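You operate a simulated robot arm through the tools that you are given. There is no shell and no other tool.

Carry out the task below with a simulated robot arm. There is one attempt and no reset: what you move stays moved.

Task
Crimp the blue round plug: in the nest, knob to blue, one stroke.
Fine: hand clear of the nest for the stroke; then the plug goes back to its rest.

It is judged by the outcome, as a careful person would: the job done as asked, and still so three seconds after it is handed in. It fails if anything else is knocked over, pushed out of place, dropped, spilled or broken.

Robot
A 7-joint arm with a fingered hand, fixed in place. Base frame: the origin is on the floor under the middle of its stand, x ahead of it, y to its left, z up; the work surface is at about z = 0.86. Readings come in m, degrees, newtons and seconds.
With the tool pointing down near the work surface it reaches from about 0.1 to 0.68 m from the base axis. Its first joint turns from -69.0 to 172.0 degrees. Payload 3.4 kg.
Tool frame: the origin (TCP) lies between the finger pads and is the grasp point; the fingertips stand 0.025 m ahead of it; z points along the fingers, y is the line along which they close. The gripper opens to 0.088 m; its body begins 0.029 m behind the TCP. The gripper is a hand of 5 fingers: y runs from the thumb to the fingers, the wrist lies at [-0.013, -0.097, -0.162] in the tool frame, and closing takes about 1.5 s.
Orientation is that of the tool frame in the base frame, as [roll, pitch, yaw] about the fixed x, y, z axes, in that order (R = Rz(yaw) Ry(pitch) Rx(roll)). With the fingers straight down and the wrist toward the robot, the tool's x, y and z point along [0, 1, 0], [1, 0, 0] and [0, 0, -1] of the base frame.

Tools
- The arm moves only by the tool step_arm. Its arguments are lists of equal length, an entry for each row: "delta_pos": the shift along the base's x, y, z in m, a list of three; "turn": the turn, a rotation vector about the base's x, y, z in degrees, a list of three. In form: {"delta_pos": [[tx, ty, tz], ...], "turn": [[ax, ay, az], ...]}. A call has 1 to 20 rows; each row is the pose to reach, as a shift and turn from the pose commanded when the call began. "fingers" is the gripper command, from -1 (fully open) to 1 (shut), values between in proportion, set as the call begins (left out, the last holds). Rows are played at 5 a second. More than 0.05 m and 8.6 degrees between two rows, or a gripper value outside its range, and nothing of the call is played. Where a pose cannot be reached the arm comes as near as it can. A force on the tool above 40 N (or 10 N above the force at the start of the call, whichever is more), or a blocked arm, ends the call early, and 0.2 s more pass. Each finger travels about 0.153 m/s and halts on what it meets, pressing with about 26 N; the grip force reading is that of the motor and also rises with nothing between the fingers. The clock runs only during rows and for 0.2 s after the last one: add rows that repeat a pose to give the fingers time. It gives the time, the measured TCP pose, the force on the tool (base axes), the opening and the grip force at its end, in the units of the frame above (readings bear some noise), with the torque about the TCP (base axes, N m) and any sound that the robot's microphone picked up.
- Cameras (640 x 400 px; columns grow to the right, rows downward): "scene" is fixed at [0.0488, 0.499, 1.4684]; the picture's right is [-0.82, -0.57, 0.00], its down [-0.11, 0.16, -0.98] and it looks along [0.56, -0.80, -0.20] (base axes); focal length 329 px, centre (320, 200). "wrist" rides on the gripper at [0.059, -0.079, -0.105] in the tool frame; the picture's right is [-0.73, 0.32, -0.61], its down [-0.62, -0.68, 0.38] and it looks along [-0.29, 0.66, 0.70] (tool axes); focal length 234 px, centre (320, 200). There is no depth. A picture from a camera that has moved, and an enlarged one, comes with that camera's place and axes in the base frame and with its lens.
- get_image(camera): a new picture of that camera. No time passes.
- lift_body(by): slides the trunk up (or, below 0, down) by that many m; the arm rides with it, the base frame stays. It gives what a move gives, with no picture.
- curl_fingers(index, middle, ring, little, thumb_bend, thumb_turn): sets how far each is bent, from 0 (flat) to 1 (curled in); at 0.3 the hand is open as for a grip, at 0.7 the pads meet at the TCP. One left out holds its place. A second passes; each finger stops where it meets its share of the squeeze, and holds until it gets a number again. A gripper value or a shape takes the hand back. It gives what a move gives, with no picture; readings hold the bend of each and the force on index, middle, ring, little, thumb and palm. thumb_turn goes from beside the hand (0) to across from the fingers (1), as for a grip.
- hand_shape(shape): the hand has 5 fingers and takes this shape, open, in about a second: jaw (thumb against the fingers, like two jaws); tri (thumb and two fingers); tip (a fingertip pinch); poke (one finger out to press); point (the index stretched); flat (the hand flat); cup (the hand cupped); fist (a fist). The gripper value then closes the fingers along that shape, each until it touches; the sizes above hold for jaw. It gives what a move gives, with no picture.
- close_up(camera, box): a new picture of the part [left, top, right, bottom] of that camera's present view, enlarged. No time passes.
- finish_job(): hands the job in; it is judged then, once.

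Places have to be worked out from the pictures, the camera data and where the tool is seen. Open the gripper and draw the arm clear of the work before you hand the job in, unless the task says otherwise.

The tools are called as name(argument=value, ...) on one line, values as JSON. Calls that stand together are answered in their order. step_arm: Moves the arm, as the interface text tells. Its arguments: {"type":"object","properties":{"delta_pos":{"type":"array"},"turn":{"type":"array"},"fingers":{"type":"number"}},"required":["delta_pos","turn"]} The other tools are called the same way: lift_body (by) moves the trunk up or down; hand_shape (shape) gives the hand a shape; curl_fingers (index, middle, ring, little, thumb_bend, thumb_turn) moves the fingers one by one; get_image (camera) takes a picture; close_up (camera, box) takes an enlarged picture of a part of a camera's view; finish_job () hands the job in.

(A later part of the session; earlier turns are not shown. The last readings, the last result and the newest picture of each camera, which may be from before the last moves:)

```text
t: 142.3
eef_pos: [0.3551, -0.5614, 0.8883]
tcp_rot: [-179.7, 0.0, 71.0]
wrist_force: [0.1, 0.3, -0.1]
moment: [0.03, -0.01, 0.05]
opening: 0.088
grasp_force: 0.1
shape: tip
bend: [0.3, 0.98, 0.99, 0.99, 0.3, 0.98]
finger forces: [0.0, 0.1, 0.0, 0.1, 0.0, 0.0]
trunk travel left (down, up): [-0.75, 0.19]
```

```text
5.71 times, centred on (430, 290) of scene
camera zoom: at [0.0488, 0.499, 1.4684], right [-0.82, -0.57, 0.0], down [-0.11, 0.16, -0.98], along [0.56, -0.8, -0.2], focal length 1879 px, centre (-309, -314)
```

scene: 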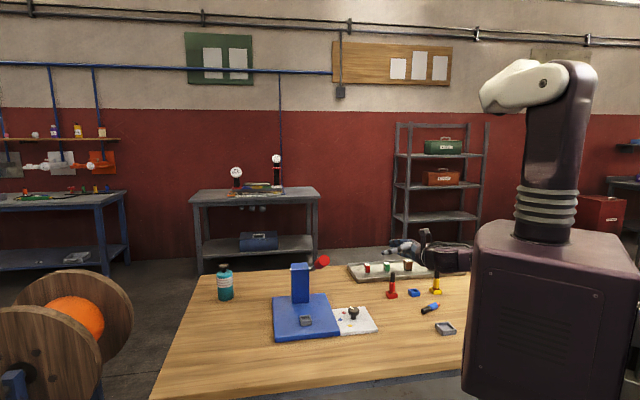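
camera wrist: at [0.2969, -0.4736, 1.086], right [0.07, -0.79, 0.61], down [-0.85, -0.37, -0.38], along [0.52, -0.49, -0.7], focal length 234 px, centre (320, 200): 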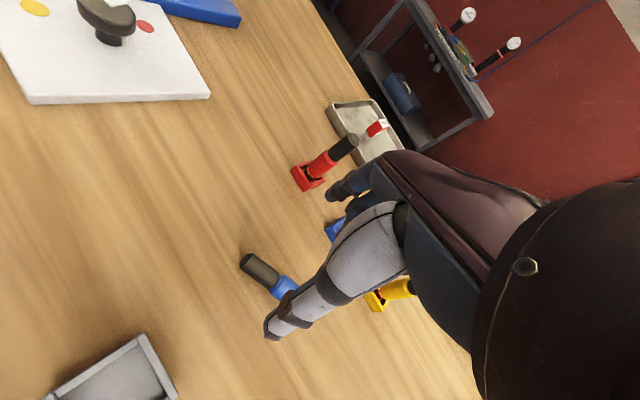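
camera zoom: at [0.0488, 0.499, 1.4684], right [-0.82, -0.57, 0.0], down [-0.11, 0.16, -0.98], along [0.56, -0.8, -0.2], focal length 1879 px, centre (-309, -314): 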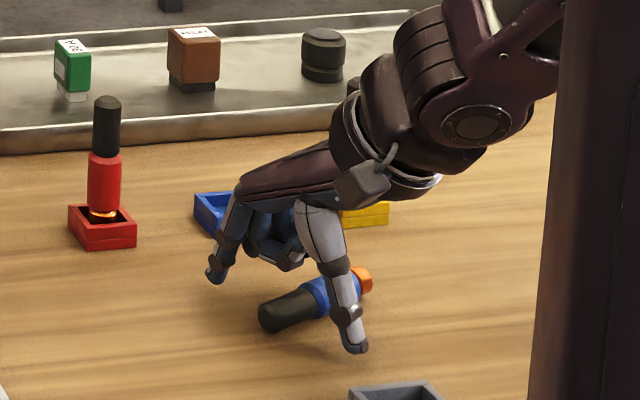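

The open pinch straddles the black end without touching the table. I'll close it in two stages.

step_arm(delta_pos=[[0, 0, 0], [0, 0, 0], [0, 0, 0], [0, 0, 0], [0, 0, 0]], turn=[[0, 0, 0], [0, 0, 0], [0, 0, 0], [0, 0, 0], [0, 0, 0]], fingers=0.4)

step_arm(delta_pos=[[0, 0, 0], [0, 0, 0], [0, 0, 0], [0, 0, 0], [0, 0, 0], [0, 0, 0]], turn=[[0, 0, 0], [0, 0, 0], [0, 0, 0], [0, 0, 0], [0, 0, 0], [0, 0, 0]], fingers=1)

close_up(camera="wrist", box=[220, 150, 420, 350])

close_up(camera="scene", box=[390, 255, 470, 325])

```text
t: 143.5
eef_pos: [0.3571, -0.5599, 0.8894]
tcp_rot: [-179.6, 0.0, 71.1]
wrist_force: [-0.3, 0.1, 0.0]
moment: [-0.01, 0.03, -0.02]
opening: 0.0271
grasp_force: 0.0
shape: tip
bend: [0.73, 0.98, 0.99, 0.99, 0.73, 1.0]
finger forces: [0.1, 0.0, 0.0, 0.0, 0.1, 0.0]
trunk travel left (down, up): [-0.75, 0.19]
```

```text
t: 144.9
eef_pos: [0.3547, -0.5607, 0.8888]
tcp_rot: [-179.7, 0.0, 71.1]
wrist_force: [-0.6, 0.1, 0.6]
moment: [-0.01, 0.01, 0.01]
opening: 0.0159
grasp_force: 25.9
shape: tip
bend: [0.72, 1.0, 1.0, 1.0, 0.74, 1.0]
finger forces: [23.3, 0.0, 0.0, 0.1, 23.3, 0.0]
trunk travel left (down, up): [-0.75, 0.19]
```

```text
2.00 times, centred on (320, 250) of wrist
camera zoom: at [0.301, -0.4809, 0.994], right [0.07, -0.79, 0.61], down [-0.85, -0.37, -0.38], along [0.52, -0.49, -0.7], focal length 468 px, centre (320, 100)
```

zoom: 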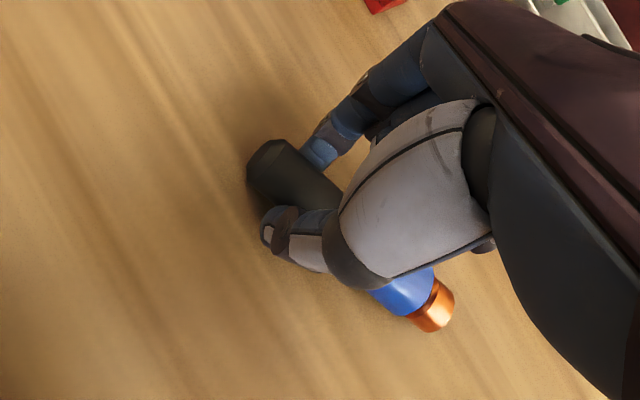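

```text
5.71 times, centred on (430, 290) of scene
camera zoom: at [0.0488, 0.499, 1.4684], right [-0.82, -0.57, 0.0], down [-0.11, 0.16, -0.98], along [0.56, -0.8, -0.2], focal length 1879 px, centre (-309, -314)
```

zoom: 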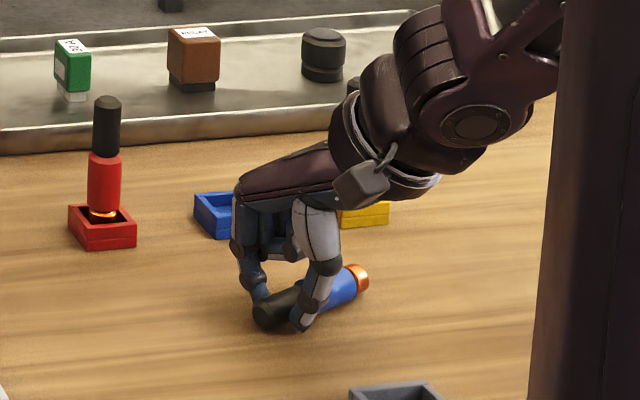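

The pinch is clean and balanced, 23 N on each side. I'll lift slowly and watch whether the plug swings down to hang plumb.

step_arm(delta_pos=[[0, 0, 0.005], [0, 0, 0.01], [0, 0, 0.015], [0, 0, 0.02], [0, 0, 0.025], [0, 0, 0.03], [0, 0, 0.03]], turn=[[0, 0, 0], [0, 0, 0], [0, 0, 0], [0, 0, 0], [0, 0, 0], [0, 0, 0], [0, 0, 0]])

close_up(camera="wrist", box=[220, 150, 420, 350])

close_up(camera="scene", box=[390, 245, 470, 315])

```text
t: 146.5
eef_pos: [0.3563, -0.5608, 0.9198]
tcp_rot: [-179.8, -0.1, 71.1]
wrist_force: [-0.1, 0.6, -0.2]
moment: [-0.02, -0.04, -0.01]
opening: 0.0156
grasp_force: 26.1
shape: tip
bend: [0.72, 1.0, 1.0, 1.0, 0.74, 1.0]
finger forces: [23.4, 0.1, 0.0, 0.0, 23.4, 0.0]
trunk travel left (down, up): [-0.75, 0.19]
```

```text
2.00 times, centred on (320, 250) of wrist
camera zoom: at [0.301, -0.4808, 1.0237], right [0.07, -0.79, 0.61], down [-0.85, -0.37, -0.38], along [0.52, -0.49, -0.7], focal length 468 px, centre (320, 100)
```

zoom: 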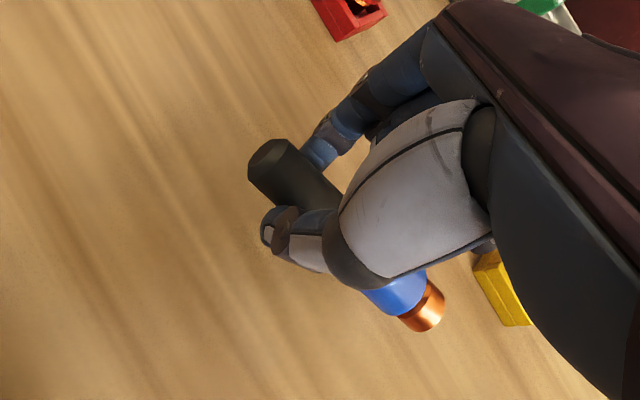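

```text
5.71 times, centred on (430, 280) of scene
camera zoom: at [0.0488, 0.499, 1.4684], right [-0.82, -0.57, 0.0], down [-0.11, 0.16, -0.98], along [0.56, -0.8, -0.2], focal length 1879 px, centre (-309, -257)
```

zoom: 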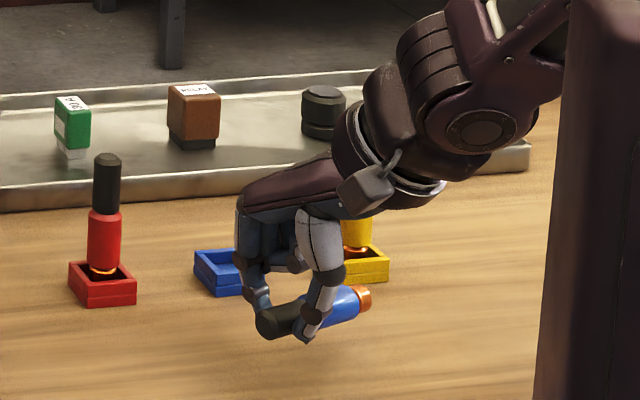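

The plug stays level because the pinch friction holds it. I'll ease the squeeze gradually so the heavy end can swing down while the fingertips still hold it.

step_arm(delta_pos=[[0, 0, 0], [0, 0, 0], [0, 0, 0]], turn=[[0, 0, 0], [0, 0, 0], [0, 0, 0]], fingers=0.75)

step_arm(delta_pos=[[0, 0, 0], [0, 0, 0]], turn=[[0, 0, 0], [0, 0, 0]], fingers=0.7)

close_up(camera="scene", box=[390, 245, 470, 315])

```text
t: 147.3
eef_pos: [0.3558, -0.5608, 0.9187]
tcp_rot: [-179.7, -0.2, 71.1]
wrist_force: [-0.1, -0.3, -1.6]
moment: [0.02, -0.04, -0.02]
opening: 0.0156
grasp_force: 26.3
shape: tip
bend: [0.72, 1.0, 1.0, 1.0, 0.74, 1.0]
finger forces: [23.4, 0.0, 0.0, 0.0, 23.4, 0.0]
trunk travel left (down, up): [-0.75, 0.19]
```

```text
t: 147.9
eef_pos: [0.3551, -0.5599, 0.9186]
tcp_rot: [-179.6, 0.1, 71.1]
wrist_force: [0.6, -0.5, -1.3]
moment: [0.03, 0.0, 0.01]
opening: 0.0158
grasp_force: 25.6
shape: tip
bend: [0.72, 1.0, 1.0, 1.0, 0.74, 1.0]
finger forces: [23.4, 0.0, 0.0, 0.0, 23.5, 0.1]
trunk travel left (down, up): [-0.75, 0.19]
```

```text
5.71 times, centred on (430, 280) of scene
camera zoom: at [0.0488, 0.499, 1.4684], right [-0.82, -0.57, 0.0], down [-0.11, 0.16, -0.98], along [0.56, -0.8, -0.2], focal length 1879 px, centre (-309, -257)
```

zoom: 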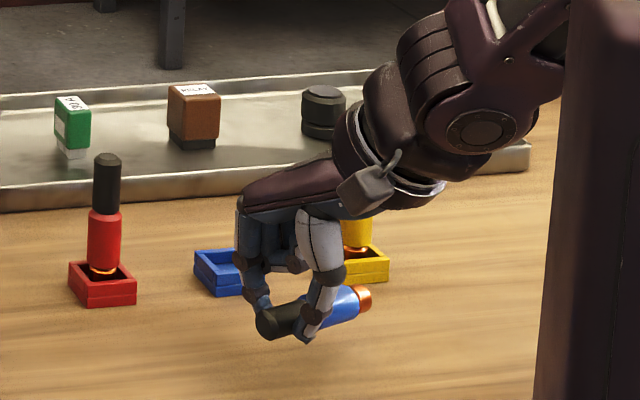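

The squeeze is constant at about 23 N until the command nearly matches the plug's width. I'll lower to a safe 1 cm above the table and step the command to find a lighter hold.

step_arm(delta_pos=[[0, 0, -0.01], [0, 0, -0.018], [0, 0, -0.018]], turn=[[0, 0, 0], [0, 0, 0], [0, 0, 0]], fingers=0.66)

step_arm(delta_pos=[[0, 0, 0]], turn=[[0, 0, 0]], fingers=0.64)

step_arm(delta_pos=[[0, 0, 0]], turn=[[0, 0, 0]], fingers=0.625)

close_up(camera="scene", box=[390, 245, 470, 315])

```text
t: 148.7
eef_pos: [0.3543, -0.5608, 0.9015]
tcp_rot: [-179.7, 0.0, 71.2]
wrist_force: [-0.4, 0.1, 0.1]
moment: [-0.01, -0.01, -0.02]
opening: 0.0152
grasp_force: 0.0
shape: tip
bend: [0.72, 0.98, 0.99, 0.99, 0.73, 1.0]
finger forces: [1.4, 0.1, 0.1, 0.0, 1.5, 0.0]
trunk travel left (down, up): [-0.75, 0.19]
```

```text
t: 149.1
eef_pos: [0.3564, -0.5598, 0.9002]
tcp_rot: [-179.6, 0.0, 71.1]
wrist_force: [0.5, -0.3, 0.3]
moment: [0.01, 0.01, 0.04]
opening: 0.0161
grasp_force: 0.0
shape: tip
bend: [0.72, 0.98, 0.99, 0.99, 0.73, 1.0]
finger forces: [1.2, 0.0, 0.1, 0.0, 1.0, 0.1]
trunk travel left (down, up): [-0.75, 0.19]
```

```text
t: 149.5
eef_pos: [0.3564, -0.5603, 0.9013]
tcp_rot: [-179.8, 0.1, 71.1]
wrist_force: [-0.8, -0.5, -0.1]
moment: [-0.02, 0.02, -0.02]
opening: 0.0166
grasp_force: 0.0
shape: tip
bend: [0.72, 0.98, 0.99, 0.99, 0.73, 1.0]
finger forces: [0.9, 0.0, 0.0, 0.0, 0.9, 0.1]
trunk travel left (down, up): [-0.75, 0.19]
```

```text
5.71 times, centred on (430, 280) of scene
camera zoom: at [0.0488, 0.499, 1.4684], right [-0.82, -0.57, 0.0], down [-0.11, 0.16, -0.98], along [0.56, -0.8, -0.2], focal length 1879 px, centre (-309, -257)
```

zoom: 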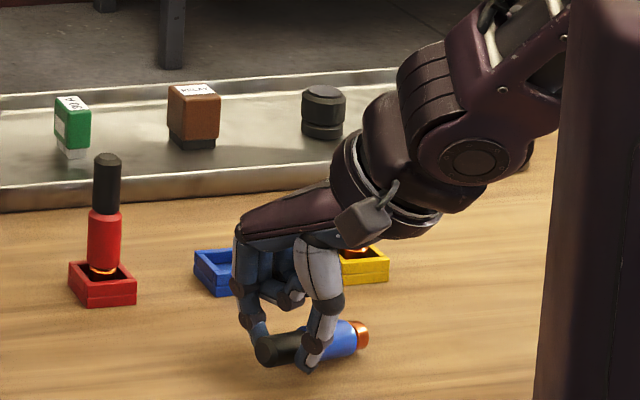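

That gives a light hold of about 1 N, with the plug still in the fingertips. I'll keep it light and rise slowly so the heavy end can drop.

step_arm(delta_pos=[[0, 0, 0.004], [0, 0, 0.01], [0, 0, 0.017], [0, 0, 0.024], [0, 0, 0.03], [0, 0, 0.03]], turn=[[0, 0, 0], [0, 0, 0], [0, 0, 0], [0, 0, 0], [0, 0, 0], [0, 0, 0]], fingers=0.64)

close_up(camera="scene", box=[390, 245, 470, 315])

close_up(camera="wrist", box=[220, 150, 420, 350])

```text
t: 150.9
eef_pos: [0.3564, -0.5602, 0.9324]
tcp_rot: [-179.6, 0.0, 71.1]
wrist_force: [1.0, 0.2, -0.3]
moment: [-0.03, 0.02, -0.01]
opening: 0.0168
grasp_force: 0.0
shape: tip
bend: [0.72, 0.98, 0.99, 0.99, 0.73, 1.0]
finger forces: [1.0, 0.1, 0.0, 0.1, 1.0, 0.0]
trunk travel left (down, up): [-0.75, 0.19]
```

```text
5.71 times, centred on (430, 280) of scene
camera zoom: at [0.0488, 0.499, 1.4684], right [-0.82, -0.57, 0.0], down [-0.11, 0.16, -0.98], along [0.56, -0.8, -0.2], focal length 1879 px, centre (-309, -257)
```

zoom: 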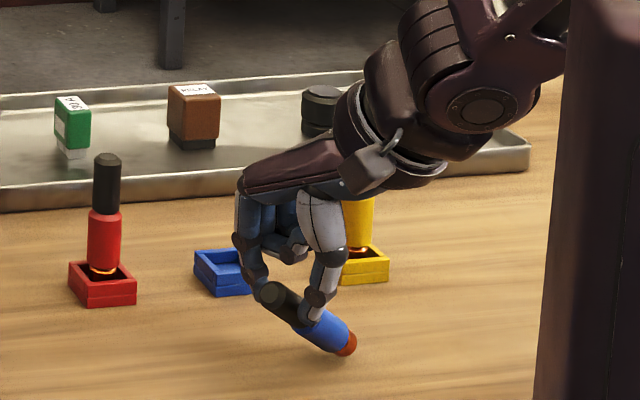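

```text
2.00 times, centred on (320, 250) of wrist
camera zoom: at [0.3011, -0.4803, 1.036], right [0.07, -0.79, 0.61], down [-0.85, -0.37, -0.38], along [0.52, -0.49, -0.7], focal length 468 px, centre (320, 100)
```

zoom: 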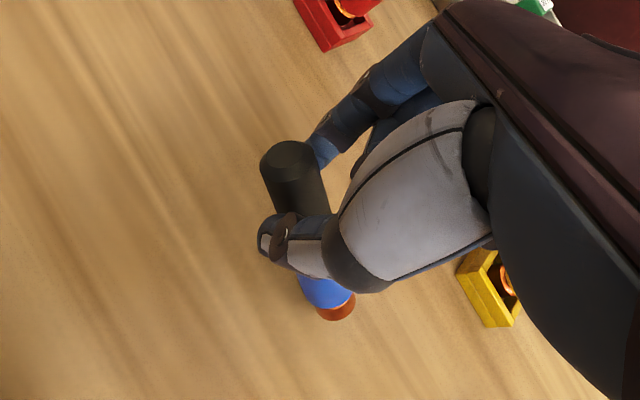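

It's working: the copper end is swinging down. I'll keep rising and give it time to settle to vertical.

step_arm(delta_pos=[[0, 0, 0.008], [0, 0, 0.018], [0, 0, 0.028], [0, 0, 0.038], [0, 0, 0.048], [0, 0, 0.058], [0, 0, 0.058], [0, 0, 0.058], [0, 0, 0.058], [0, 0, 0.058]], turn=[[0, 0, 0], [0, 0, 0], [0, 0, 0], [0, 0, 0], [0, 0, 0], [0, 0, 0], [0, 0, 0], [0, 0, 0], [0, 0, 0], [0, 0, 0]])

close_up(camera="scene", box=[390, 235, 470, 305])

close_up(camera="wrist", box=[220, 150, 420, 350])

```text
t: 153.1
eef_pos: [0.355, -0.5603, 0.9884]
tcp_rot: [-179.5, 0.0, 71.0]
wrist_force: [-0.5, -0.2, -1.1]
moment: [-0.01, 0.02, -0.02]
opening: 0.0166
grasp_force: 0.0
shape: tip
bend: [0.72, 0.98, 0.99, 0.99, 0.73, 1.0]
finger forces: [0.9, 0.0, 0.0, 0.0, 0.9, 0.0]
trunk travel left (down, up): [-0.75, 0.19]
```

```text
5.71 times, centred on (430, 270) of scene
camera zoom: at [0.0488, 0.499, 1.4684], right [-0.82, -0.57, 0.0], down [-0.11, 0.16, -0.98], along [0.56, -0.8, -0.2], focal length 1879 px, centre (-309, -200)
```

zoom: 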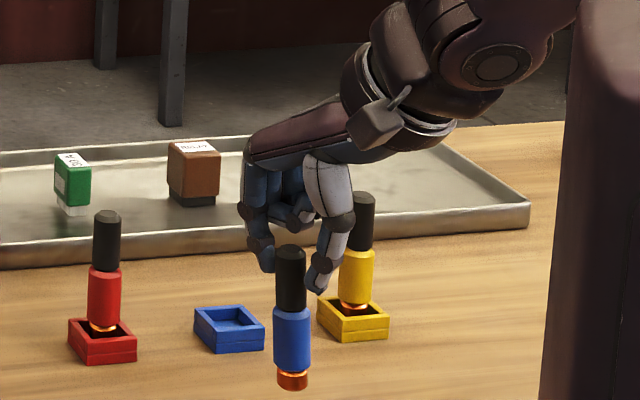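

```text
2.00 times, centred on (320, 250) of wrist
camera zoom: at [0.301, -0.4808, 1.0931], right [0.07, -0.79, 0.61], down [-0.85, -0.37, -0.38], along [0.52, -0.49, -0.7], focal length 468 px, centre (320, 100)
```

zoom: 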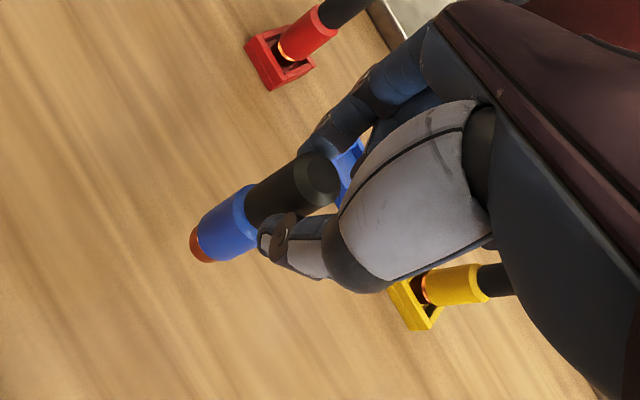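

The plug now hangs plumb from a light pinch near its top. I'll keep the pinch light and slowly tip the hand flat and turn it toward the press heading, letting the plug swing freely, about 5 cm higher up.

step_arm(delta_pos=[[0, 0.001, 0.01], [0, 0.002, 0.02], [0, 0.003, 0.03], [0, 0.004, 0.04], [-0.001, 0.005, 0.05], [-0.001, 0.006, 0.055], [-0.001, 0.007, 0.06], [-0.001, 0.008, 0.06], [-0.001, 0.009, 0.06], [-0.001, 0.01, 0.06], [-0.001, 0.011, 0.058], [-0.001, 0.012, 0.057], [-0.001, 0.013, 0.056], [-0.002, 0.014, 0.055], [-0.002, 0.015, 0.054], [-0.002, 0.016, 0.053], [-0.002, 0.017, 0.052], [-0.002, 0.018, 0.051], [-0.002, 0.019, 0.05], [-0.002, 0.02, 0.05]], turn=[[-4.03, 0.32, 1.21], [-8.05, 0.63, 2.41], [-12.08, 0.95, 3.62], [-16.1, 1.27, 4.82], [-20.13, 1.59, 6.03], [-24.15, 1.9, 7.23], [-28.18, 2.22, 8.44], [-32.2, 2.54, 9.64], [-36.23, 2.85, 10.85], [-40.25, 3.17, 12.05], [-44.28, 3.49, 13.26], [-48.3, 3.8, 14.46], [-52.33, 4.12, 15.67], [-56.35, 4.44, 16.87], [-60.38, 4.76, 18.08], [-64.4, 5.07, 19.28], [-68.43, 5.39, 20.49], [-72.45, 5.71, 21.69], [-76.48, 6.02, 22.9], [-80.5, 6.34, 24.1]], fingers=0.655)

close_up(camera="scene", box=[380, 220, 480, 305])

get_image(camera="wrist")

```text
t: 157.3
eef_pos: [0.3532, -0.5413, 1.039]
tcp_rot: [-179.3, 80.1, 100.4]
wrist_force: [-0.2, -0.4, -0.6]
moment: [0.04, -0.05, 0.01]
opening: 0.0158
grasp_force: 0.1
shape: tip
bend: [0.72, 0.98, 0.99, 0.99, 0.73, 1.0]
finger forces: [1.2, 0.1, 0.0, 0.1, 1.1, 0.0]
trunk travel left (down, up): [-0.75, 0.19]
```

```text
4.71 times, centred on (430, 262) of scene
camera zoom: at [0.0488, 0.499, 1.4684], right [-0.82, -0.57, 0.0], down [-0.11, 0.16, -0.98], along [0.56, -0.8, -0.2], focal length 1547 px, centre (-198, -94)
```

zoom: 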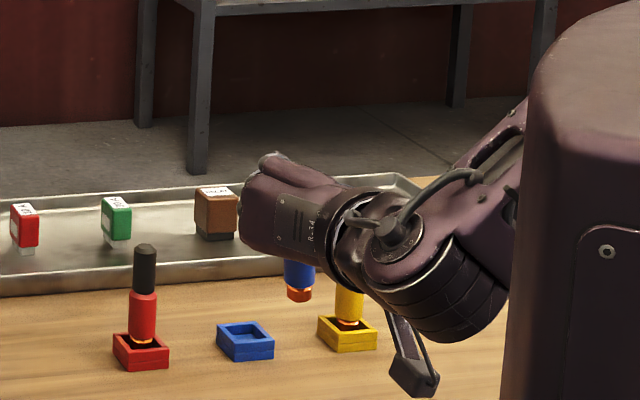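

```text
taken
camera wrist: at [0.2566, -0.4432, 0.9987], right [0.24, 0.52, 0.82], down [-0.59, -0.59, 0.55], along [0.77, -0.61, 0.16], focal length 234 px, centre (320, 200)
```

wrist: 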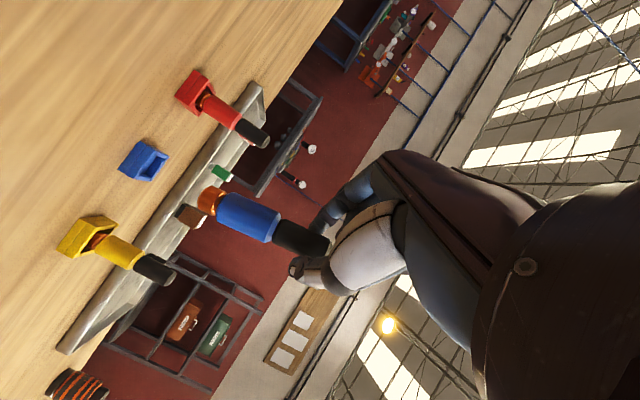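

The plug stayed nearly plumb while the hand went flat, which is just what I wanted. I'll firm up the pinch now, rotate back about 8° to take out the remaining lean, and check.

step_arm(delta_pos=[[0, 0, 0], [0, 0, 0], [0, 0, 0], [0, 0, 0]], turn=[[0, 0, 0], [0, 0, 0], [0, 0, 0], [0, 0, 0]], fingers=1)

step_arm(delta_pos=[[0, 0, 0], [0, 0, 0], [0, 0, 0]], turn=[[3.9, 0.7, 0], [7.9, 1.4, 0], [7.9, 1.4, 0]])

close_up(camera="scene", box=[390, 240, 470, 305])

close_up(camera="wrist", box=[40, 60, 340, 310])

```text
t: 158.3
eef_pos: [0.3528, -0.541, 1.0388]
tcp_rot: [-179.4, 80.0, 100.3]
wrist_force: [0.1, -1.2, 0.4]
moment: [0.03, 0.01, -0.02]
opening: 0.0157
grasp_force: 25.7
shape: tip
bend: [0.72, 1.0, 1.0, 1.0, 0.75, 1.0]
finger forces: [23.3, 0.1, 0.0, 0.0, 23.5, 0.0]
trunk travel left (down, up): [-0.75, 0.19]
```

```text
t: 159.1
eef_pos: [0.3523, -0.5404, 1.0389]
tcp_rot: [-179.6, 72.0, 100.2]
wrist_force: [0.4, -0.3, -0.8]
moment: [0.05, -0.03, 0.0]
opening: 0.016
grasp_force: 25.5
shape: tip
bend: [0.72, 1.0, 1.0, 1.0, 0.75, 1.0]
finger forces: [23.4, 0.0, 0.1, 0.0, 23.4, 0.1]
trunk travel left (down, up): [-0.75, 0.19]
```

```text
6.15 times, centred on (430, 272) of scene
camera zoom: at [0.0488, 0.499, 1.4684], right [-0.82, -0.57, 0.0], down [-0.11, 0.16, -0.98], along [0.56, -0.8, -0.2], focal length 2024 px, centre (-357, -246)
```

zoom: 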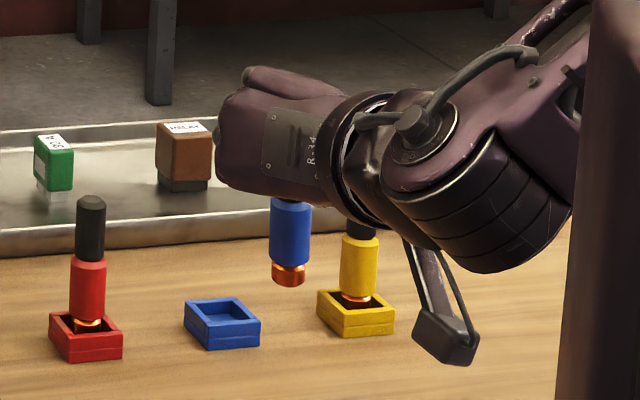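

```text
1.60 times, centred on (190, 185) of wrist
camera zoom: at [0.2558, -0.4388, 1.015], right [0.26, 0.4, 0.88], down [-0.58, -0.66, 0.48], along [0.77, -0.63, 0.06], focal length 375 px, centre (528, 224)
```

zoom: 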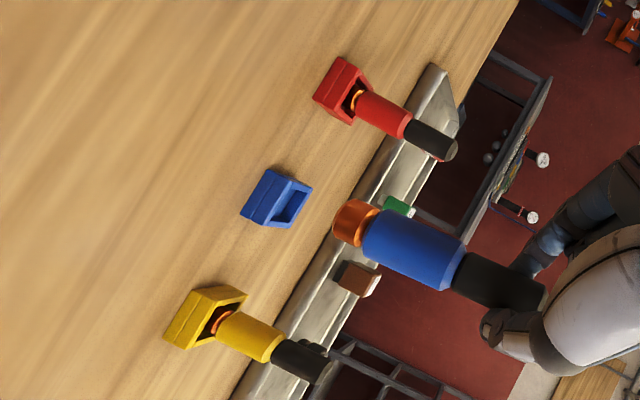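

The plug is held firmly and close to plumb. I'll zoom in from both cameras to measure its lean accurately.

close_up(camera="wrist", box=[230, 160, 350, 260])

close_up(camera="scene", box=[396, 262, 446, 302])

```text
4.00 times, centred on (290, 210) of wrist
camera zoom: at [0.2558, -0.4388, 1.015], right [0.26, 0.4, 0.88], down [-0.58, -0.66, 0.48], along [0.77, -0.63, 0.06], focal length 937 px, centre (440, 160)
```

zoom: 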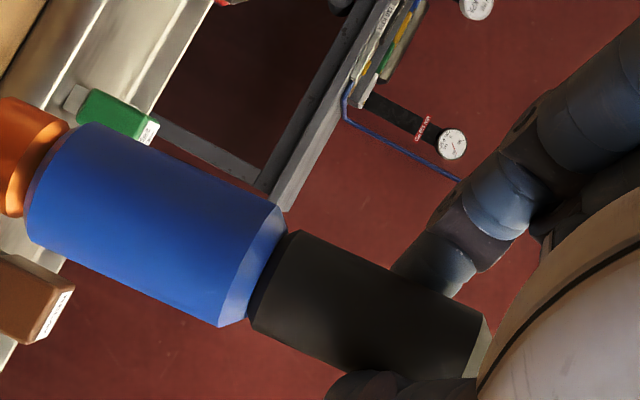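

```text
10.00 times, centred on (421, 282) of scene
camera zoom: at [0.0488, 0.499, 1.4684], right [-0.82, -0.57, 0.0], down [-0.11, 0.16, -0.98], along [0.56, -0.8, -0.2], focal length 3288 px, centre (-690, -620)
```

zoom: 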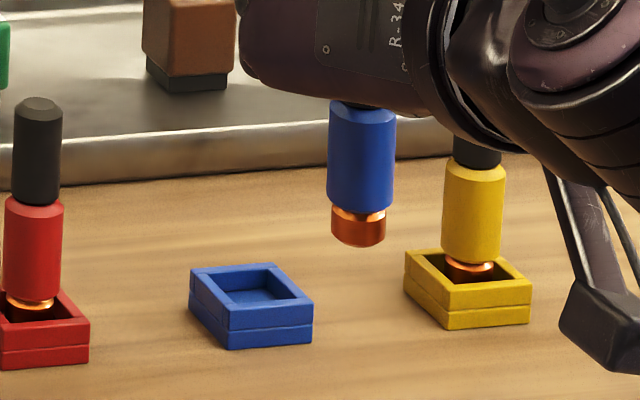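

The plug is plumb as seen by the scene camera, but foreshortening and the wrist view both suggest its top still leans about 10° toward the camera. I'll rotate another 9° the same way and compare again.

step_arm(delta_pos=[[0, 0, 0], [0, 0, 0], [0, 0, 0]], turn=[[4.4, 0.8, 0], [8.8, 1.6, 0], [8.8, 1.6, 0]])

close_up(camera="wrist", box=[40, 60, 340, 310])

close_up(camera="scene", box=[396, 262, 446, 302])

```text
t: 159.9
eef_pos: [0.3532, -0.5403, 1.0384]
tcp_rot: [-179.2, 63.0, 100.6]
wrist_force: [-0.6, -1.0, 0.5]
moment: [-0.02, 0.05, -0.02]
opening: 0.0159
grasp_force: 26.4
shape: tip
bend: [0.72, 1.0, 1.0, 1.0, 0.75, 1.0]
finger forces: [23.4, 0.0, 0.0, 0.0, 23.4, 0.1]
trunk travel left (down, up): [-0.75, 0.19]
```

```text
1.60 times, centred on (190, 185) of wrist
camera zoom: at [0.2556, -0.4367, 1.0338], right [0.29, 0.26, 0.92], down [-0.56, -0.73, 0.38], along [0.77, -0.63, -0.06], focal length 375 px, centre (528, 224)
```

zoom: 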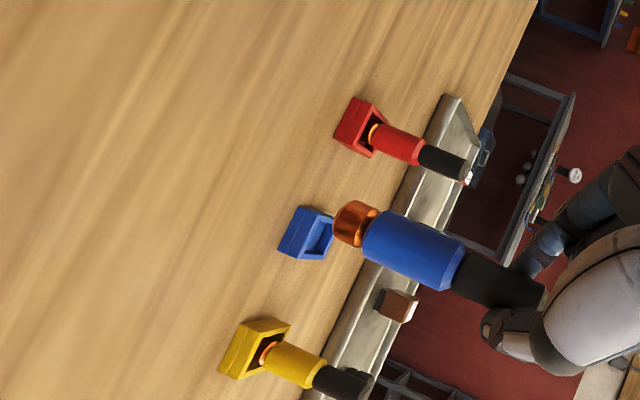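

```text
10.00 times, centred on (421, 282) of scene
camera zoom: at [0.0488, 0.499, 1.4684], right [-0.82, -0.57, 0.0], down [-0.11, 0.16, -0.98], along [0.56, -0.8, -0.2], focal length 3288 px, centre (-690, -620)
```

zoom: 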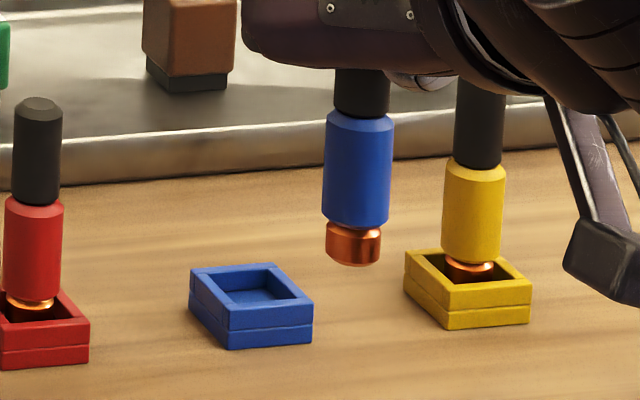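

The views now bracket vertical, so I'll take back about 2.5° and start for the press. First a move outward and up, then I'll lower the trunk to the height that worked for the nest approach earlier.

step_arm(delta_pos=[[0.015, 0.018, 0.03], [0.032, 0.038, 0.06], [0.05, 0.06, 0.09], [0.067, 0.08, 0.12], [0.067, 0.08, 0.12]], turn=[[-1.2, -0.2, 0], [-2.46, -0.43, 0], [-2.46, -0.43, 0], [-2.46, -0.43, 0], [-2.46, -0.43, 0]])

lift_body(by=-0.12)

get_image(camera="scene")

```text
t: 161.1
eef_pos: [0.42, -0.4611, 1.1594]
tcp_rot: [-179.2, 65.5, 100.5]
wrist_force: [0.3, -1.2, -0.4]
moment: [-0.01, -0.03, -0.01]
opening: 0.016
grasp_force: 25.3
shape: tip
bend: [0.72, 1.0, 1.0, 1.0, 0.75, 1.0]
finger forces: [23.4, 0.0, 0.0, 0.1, 23.5, 0.0]
trunk travel left (down, up): [-0.75, 0.19]
```

```text
t: 162.6
eef_pos: [0.4205, -0.4609, 1.0382]
tcp_rot: [-179.3, 65.7, 100.5]
wrist_force: [0.0, -0.6, -0.6]
moment: [0.01, -0.01, -0.04]
opening: 0.0159
grasp_force: 26.1
shape: tip
bend: [0.72, 1.0, 1.0, 1.0, 0.75, 1.0]
finger forces: [23.5, 0.0, 0.1, 0.0, 23.5, 0.1]
trunk travel left (down, up): [-0.63, 0.31]
```

```text
taken
```

scene: 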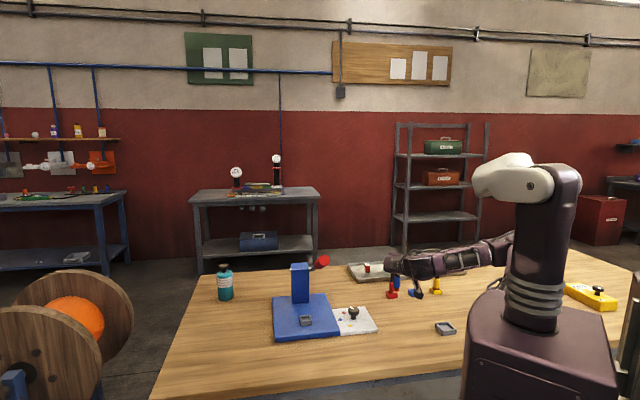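

The pinch is steady. I'll proceed along the rehearsed path: over the knob first, then low and under the lever, stopping just short of the nest for a look.

step_arm(delta_pos=[[0.02, 0.029, 0.0], [0.04, 0.058, 0.0], [0.06, 0.087, 0.0], [0.08, 0.116, -0.003], [0.097, 0.136, -0.02], [0.115, 0.156, -0.04], [0.135, 0.176, -0.05], [0.135, 0.176, -0.05]], turn=[[0, 0, 0], [0, 0, 0], [0, 0, 0], [0, 0, 0], [0, 0, 0], [0, 0, 0], [0, 0, 0], [0, 0, 0]])

close_up(camera="scene", box=[260, 230, 440, 345])

get_image(camera="wrist")

```text
t: 164.4
eef_pos: [0.4293, -0.4484, 1.0373]
tcp_rot: [-179.3, 65.4, 100.2]
wrist_force: [-1.3, -0.6, -1.7]
moment: [-0.02, 0.0, 0.02]
opening: 0.0156
grasp_force: 26.1
shape: tip
bend: [0.72, 1.0, 1.0, 1.0, 0.75, 1.0]
finger forces: [23.5, 0.0, 0.0, 0.0, 23.6, 0.1]
out of reach, approached as far as the arm can: row 1, 2, 3, 4, 5, 6, 7, 8
trunk travel left (down, up): [-0.63, 0.31]
```

```text
3.48 times, centred on (350, 288) of scene
camera zoom: at [0.0488, 0.499, 1.4684], right [-0.82, -0.57, 0.0], down [-0.11, 0.16, -0.98], along [0.56, -0.8, -0.2], focal length 1144 px, centre (216, -104)
```

zoom: 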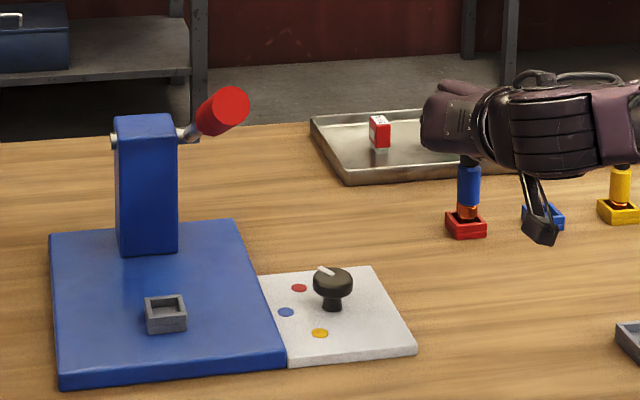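

```text
taken
camera wrist: at [0.332, -0.3442, 1.0277], right [0.28, 0.3, 0.91], down [-0.57, -0.71, 0.41], along [0.77, -0.63, -0.03], focal length 234 px, centre (320, 200)
```

wrist: 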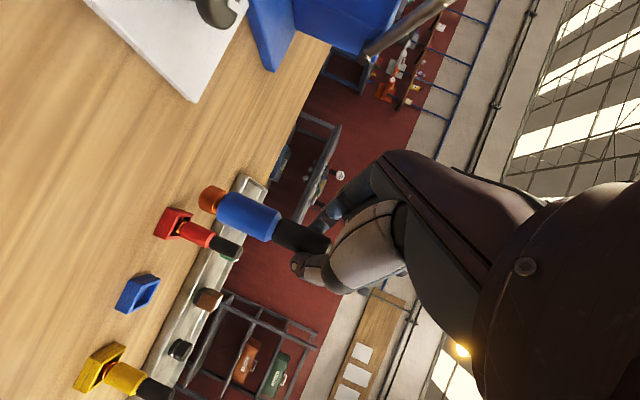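

The arm dislikes being this close in. The return path I used successfully earlier was farther out with a heading of 110°, so I'll follow that one instead.

step_arm(delta_pos=[[0.012, -0.01, 0.015], [0.025, -0.02, 0.03], [0.038, -0.03, 0.045], [0.038, -0.03, 0.06], [0.038, -0.03, 0.06]], turn=[[0, 0, 3], [0, 0, 6], [0, 0, 9.7], [0, 0, 9.7], [0, 0, 9.7]])

lift_body(by=-0.03)

step_arm(delta_pos=[[0.009, 0.038, 0.01], [0.018, 0.073, 0.01], [0.027, 0.11, 0.0], [0.036, 0.146, -0.03], [0.036, 0.146, -0.03]], turn=[[0, 0, 0], [0, 0, 0], [0, 0, 0], [0, 0, 0], [0, 0, 0]])

close_up(camera="scene", box=[260, 230, 440, 345])

```text
t: 165.6
eef_pos: [0.4671, -0.4757, 1.0961]
tcp_rot: [-179.3, 65.6, 110.1]
wrist_force: [0.7, 0.3, -1.0]
moment: [0.03, 0.02, 0.01]
opening: 0.016
grasp_force: 26.1
shape: tip
bend: [0.72, 1.0, 1.0, 1.0, 0.75, 1.0]
finger forces: [23.5, 0.0, 0.1, 0.0, 23.5, 0.0]
trunk travel left (down, up): [-0.63, 0.31]
```

```text
t: 166.3
eef_pos: [0.4667, -0.4753, 1.0662]
tcp_rot: [-179.3, 65.7, 110.2]
wrist_force: [0.3, -0.9, -0.6]
moment: [0.02, -0.02, 0.0]
opening: 0.0157
grasp_force: 25.9
shape: tip
bend: [0.72, 1.0, 1.0, 1.0, 0.75, 1.0]
finger forces: [23.5, 0.1, 0.0, 0.0, 23.4, 0.1]
trunk travel left (down, up): [-0.6, 0.34]
```

```text
t: 167.3
eef_pos: [0.5228, -0.2667, 1.06]
tcp_rot: [161.1, 52.1, 99.7]
wrist_force: [-9.5, -9.0, -1.4]
moment: [0.42, -0.47, 0.27]
opening: 0.0158
grasp_force: 25.9
shape: tip
bend: [0.72, 1.0, 1.0, 1.0, 0.75, 1.0]
finger forces: [24.0, 2.6, 11.3, 0.1, 24.2, 0.1]
out of reach, approached as far as the arm can: row 2, 3
trunk travel left (down, up): [-0.6, 0.34]
stopped in row 4: the force on the tool passed its limit at 122 N (the readings are from after the stop); the commanded pose is now the measured one
```

```text
3.48 times, centred on (350, 288) of scene
camera zoom: at [0.0488, 0.499, 1.4684], right [-0.82, -0.57, 0.0], down [-0.11, 0.16, -0.98], along [0.56, -0.8, -0.2], focal length 1144 px, centre (216, -104)
```

zoom: 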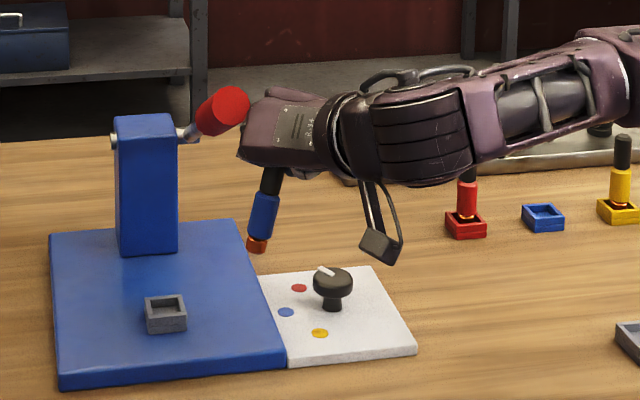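

The arm jumped between solutions and the hand bumped into the lever's handle; the press doesn't look displaced and the plug is still held. I'll back straight away from the contact in small steps.

step_arm(delta_pos=[[-0.006, -0.008, 0], [-0.014, -0.018, 0], [-0.025, -0.032, 0], [-0.035, -0.045, 0], [-0.035, -0.045, 0]], turn=[[0, 0, 0], [0, 0, 0], [0, 0, 0], [0, 0, 0], [0, 0, 0]])

close_up(camera="scene", box=[260, 230, 440, 345])

get_image(camera="wrist")

```text
t: 168.5
eef_pos: [0.4925, -0.3073, 1.0585]
tcp_rot: [161.3, 52.4, 100.1]
wrist_force: [0.8, 0.2, -0.9]
moment: [-0.01, 0.04, 0.02]
opening: 0.0159
grasp_force: 25.8
shape: tip
bend: [0.72, 1.0, 1.0, 1.0, 0.75, 1.0]
finger forces: [24.1, 0.0, 0.0, 0.0, 24.2, 0.0]
trunk travel left (down, up): [-0.6, 0.34]
```

```text
3.48 times, centred on (350, 288) of scene
camera zoom: at [0.0488, 0.499, 1.4684], right [-0.82, -0.57, 0.0], down [-0.11, 0.16, -0.98], along [0.56, -0.8, -0.2], focal length 1144 px, centre (216, -104)
```

zoom: 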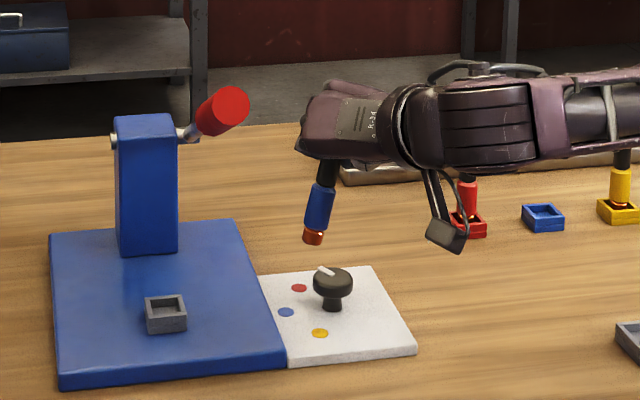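

```text
taken
camera wrist: at [0.3688, -0.2345, 1.0572], right [0.09, 0.11, 0.99], down [-0.37, -0.92, 0.14], along [0.93, -0.37, -0.04], focal length 234 px, centre (320, 200)
```

wrist: 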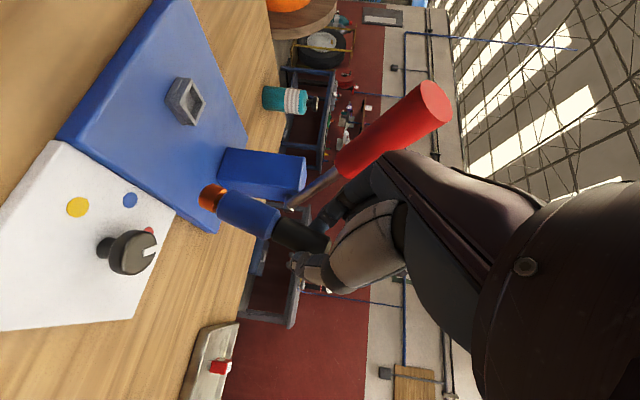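

It's free of contact and the lever is unmoved. I'll restore the intended hand orientation and move to the spot near the knob that I know is reachable.

step_arm(delta_pos=[[0.003, -0.009, -0.005], [0.006, -0.018, -0.01], [0.0102, -0.0277, -0.02], [0.0102, -0.0277, -0.02]], turn=[[-5.03, 1.96, -2.01], [-10.07, 3.92, -4.02], [-15.1, 5.88, -6.03], [-15.1, 5.88, -6.03]])

close_up(camera="scene", box=[260, 230, 440, 345])

get_image(camera="wrist")

```text
t: 169.5
eef_pos: [0.5008, -0.3347, 1.0388]
tcp_rot: [179.8, 65.4, 110.0]
wrist_force: [0.0, 0.1, -0.4]
moment: [-0.05, 0.01, 0.03]
opening: 0.0163
grasp_force: 26.4
shape: tip
bend: [0.72, 1.0, 1.0, 1.0, 0.76, 1.0]
finger forces: [21.9, 0.0, 0.1, 0.0, 21.7, 0.1]
trunk travel left (down, up): [-0.6, 0.34]
```

```text
3.48 times, centred on (350, 288) of scene
camera zoom: at [0.0488, 0.499, 1.4684], right [-0.82, -0.57, 0.0], down [-0.11, 0.16, -0.98], along [0.56, -0.8, -0.2], focal length 1144 px, centre (216, -104)
```

zoom: 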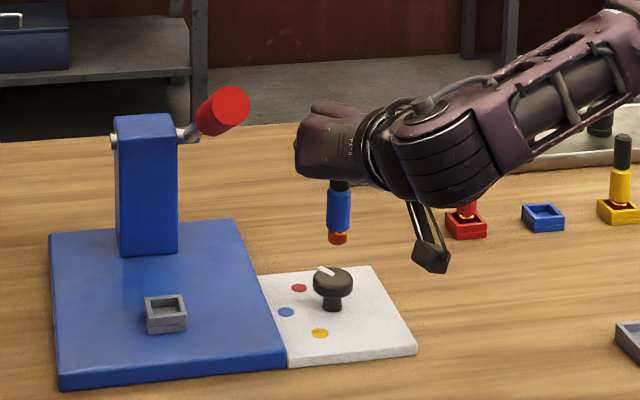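

```text
taken
camera wrist: at [0.386, -0.2515, 1.0285], right [0.21, 0.35, 0.91], down [-0.43, -0.81, 0.41], along [0.88, -0.48, -0.02], focal length 234 px, centre (320, 200)
```

wrist: 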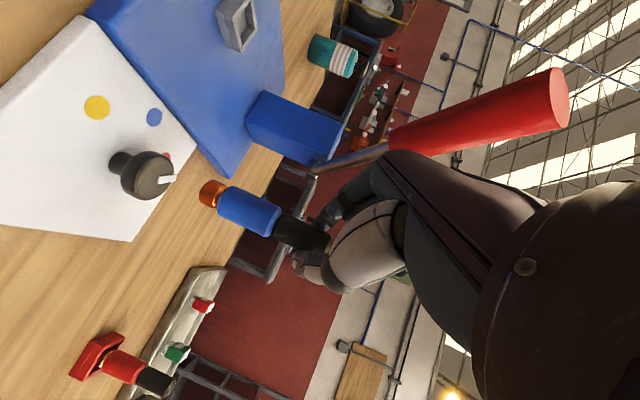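

The arm is back in the good configuration with the plug hanging beside the knob. I'll zoom in to check the plug's lean after that bump.

close_up(camera="wrist", box=[180, 150, 340, 270])

close_up(camera="scene", box=[325, 262, 395, 322])

```text
3.33 times, centred on (260, 210) of wrist
camera zoom: at [0.386, -0.2515, 1.0285], right [0.21, 0.35, 0.91], down [-0.43, -0.81, 0.41], along [0.88, -0.48, -0.02], focal length 781 px, centre (520, 167)
```

zoom: 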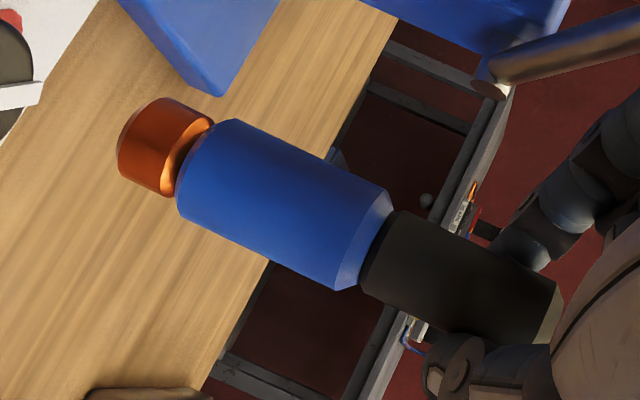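

```text
6.67 times, centred on (360, 292) of scene
camera zoom: at [0.0488, 0.499, 1.4684], right [-0.82, -0.57, 0.0], down [-0.11, 0.16, -0.98], along [0.56, -0.8, -0.2], focal length 2192 px, centre (53, -413)
```

zoom: 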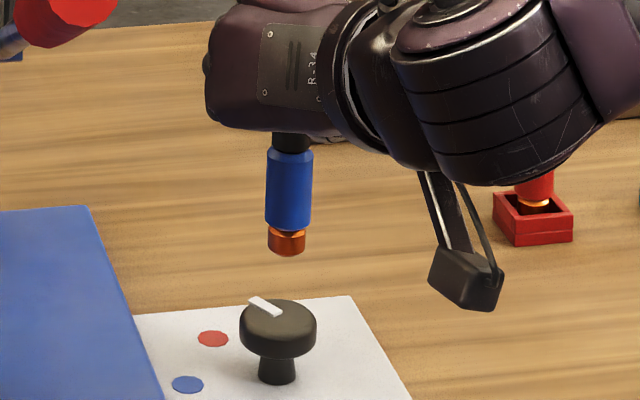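

The two views average to nearly plumb, good enough for the nest's clearance. I'll lower and ease toward the nest under the lever, along the tested line.

step_arm(delta_pos=[[0.01, 0.008, -0.015], [0.025, 0.018, -0.033], [0.04, 0.03, -0.045], [0.055, 0.041, -0.05], [0.07, 0.05, -0.05], [0.07, 0.05, -0.05]], turn=[[0, 0, 0], [0, 0, 0], [0, 0, 0], [0, 0, 0], [0, 0, 0], [0, 0, 0]])

close_up(camera="scene", box=[270, 240, 390, 340])

get_image(camera="wrist")

```text
t: 170.9
eef_pos: [0.5721, -0.2858, 0.9888]
tcp_rot: [179.7, 65.5, 110.1]
wrist_force: [0.4, 0.6, -0.3]
moment: [0.0, 0.01, 0.05]
opening: 0.0161
grasp_force: 26.2
shape: tip
bend: [0.72, 1.0, 1.0, 1.0, 0.76, 1.0]
finger forces: [21.9, 0.0, 0.1, 0.1, 21.7, 0.1]
trunk travel left (down, up): [-0.6, 0.34]
```

```text
4.00 times, centred on (330, 290) of scene
camera zoom: at [0.0488, 0.499, 1.4684], right [-0.82, -0.57, 0.0], down [-0.11, 0.16, -0.98], along [0.56, -0.8, -0.2], focal length 1315 px, centre (280, -160)
```

zoom: 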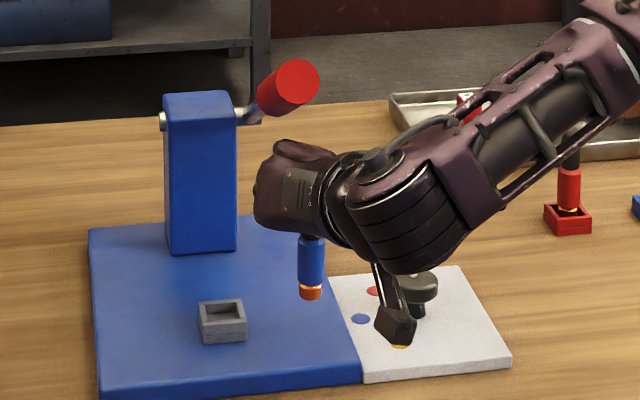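

```text
taken
camera wrist: at [0.4559, -0.2012, 0.9785], right [0.21, 0.35, 0.91], down [-0.43, -0.81, 0.41], along [0.88, -0.48, -0.02], focal length 234 px, centre (320, 200)
```

wrist: 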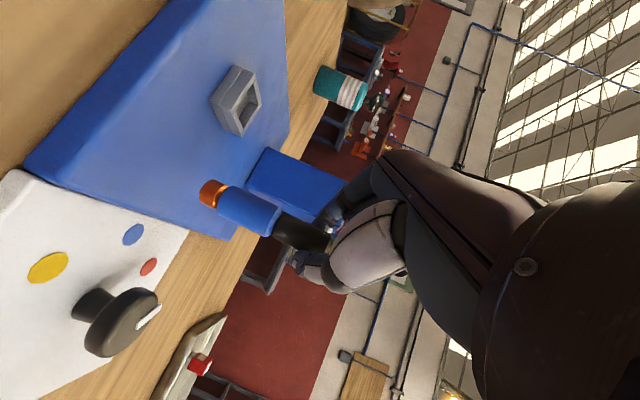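

I'm in position just short of the nest with everything clear. I'll zoom in on the foot and the nest together to work out the final offset.

close_up(camera="wrist", box=[180, 50, 300, 230])

close_up(camera="scene", box=[310, 285, 370, 335])

```text
2.22 times, centred on (240, 140) of wrist
camera zoom: at [0.4559, -0.2012, 0.9785], right [0.21, 0.35, 0.91], down [-0.43, -0.81, 0.41], along [0.88, -0.48, -0.02], focal length 520 px, centre (498, 333)
```

zoom: 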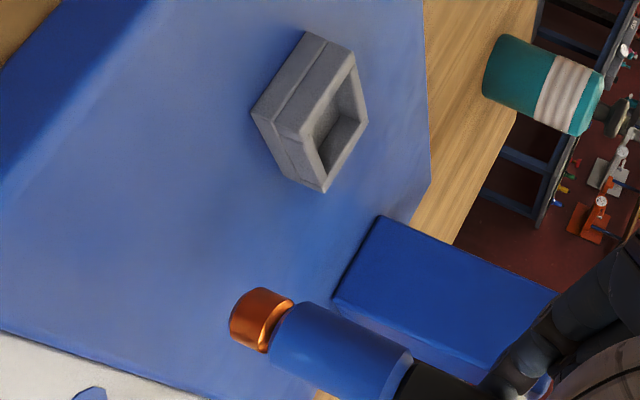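

```text
8.00 times, centred on (340, 310) of scene
camera zoom: at [0.0488, 0.499, 1.4684], right [-0.82, -0.57, 0.0], down [-0.11, 0.16, -0.98], along [0.56, -0.8, -0.2], focal length 2631 px, centre (160, -680)
```

zoom: 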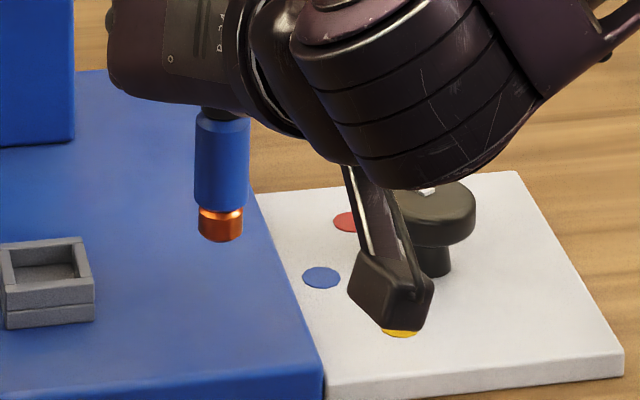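

Triangulating both views gives the foot at (0.567, -0.288, 0.912) and the nest rim centre at (0.620, -0.245, 0.900). I'll shift by that difference at this height, foot about 1 cm above the rim, and look again.

step_arm(delta_pos=[[0.015, 0.012, 0], [0.03, 0.024, 0], [0.043, 0.035, 0], [0.0532, 0.0431, 0], [0.0532, 0.0431, 0]], turn=[[0, 0, 0], [0, 0, 0], [0, 0, 0], [0, 0, 0], [0, 0, 0]])

close_up(camera="wrist", box=[150, 130, 290, 270])

close_up(camera="scene", box=[275, 250, 365, 330])

```text
t: 172.1
eef_pos: [0.6252, -0.2413, 0.989]
tcp_rot: [-180.0, 65.5, 110.3]
wrist_force: [0.2, -0.4, -0.5]
moment: [0.03, -0.02, 0.0]
opening: 0.0163
grasp_force: 26.4
shape: tip
bend: [0.72, 1.0, 1.0, 1.0, 0.76, 1.0]
finger forces: [21.9, 0.1, 0.0, 0.1, 21.5, 0.1]
trunk travel left (down, up): [-0.6, 0.34]
```

```text
2.86 times, centred on (220, 200) of wrist
camera zoom: at [0.5092, -0.1577, 0.9786], right [0.21, 0.35, 0.91], down [-0.43, -0.81, 0.41], along [0.88, -0.48, -0.02], focal length 669 px, centre (606, 200)
```

zoom: 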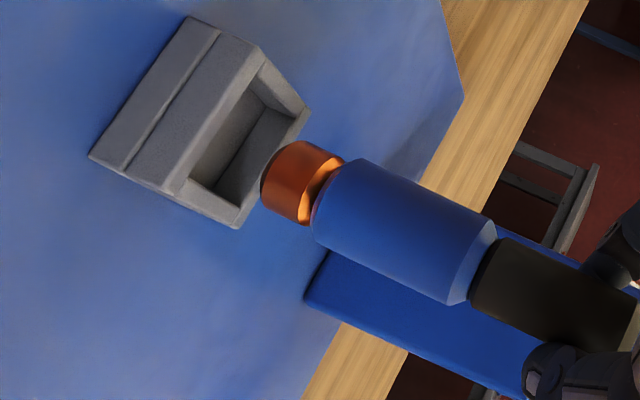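

```text
5.00 times, centred on (320, 290) of scene
camera zoom: at [0.0488, 0.499, 1.4684], right [-0.82, -0.57, 0.0], down [-0.11, 0.16, -0.98], along [0.56, -0.8, -0.2], focal length 1644 px, centre (320, -250)
```

zoom: 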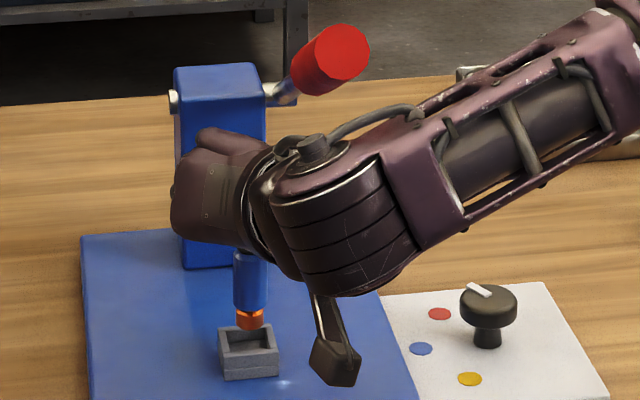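

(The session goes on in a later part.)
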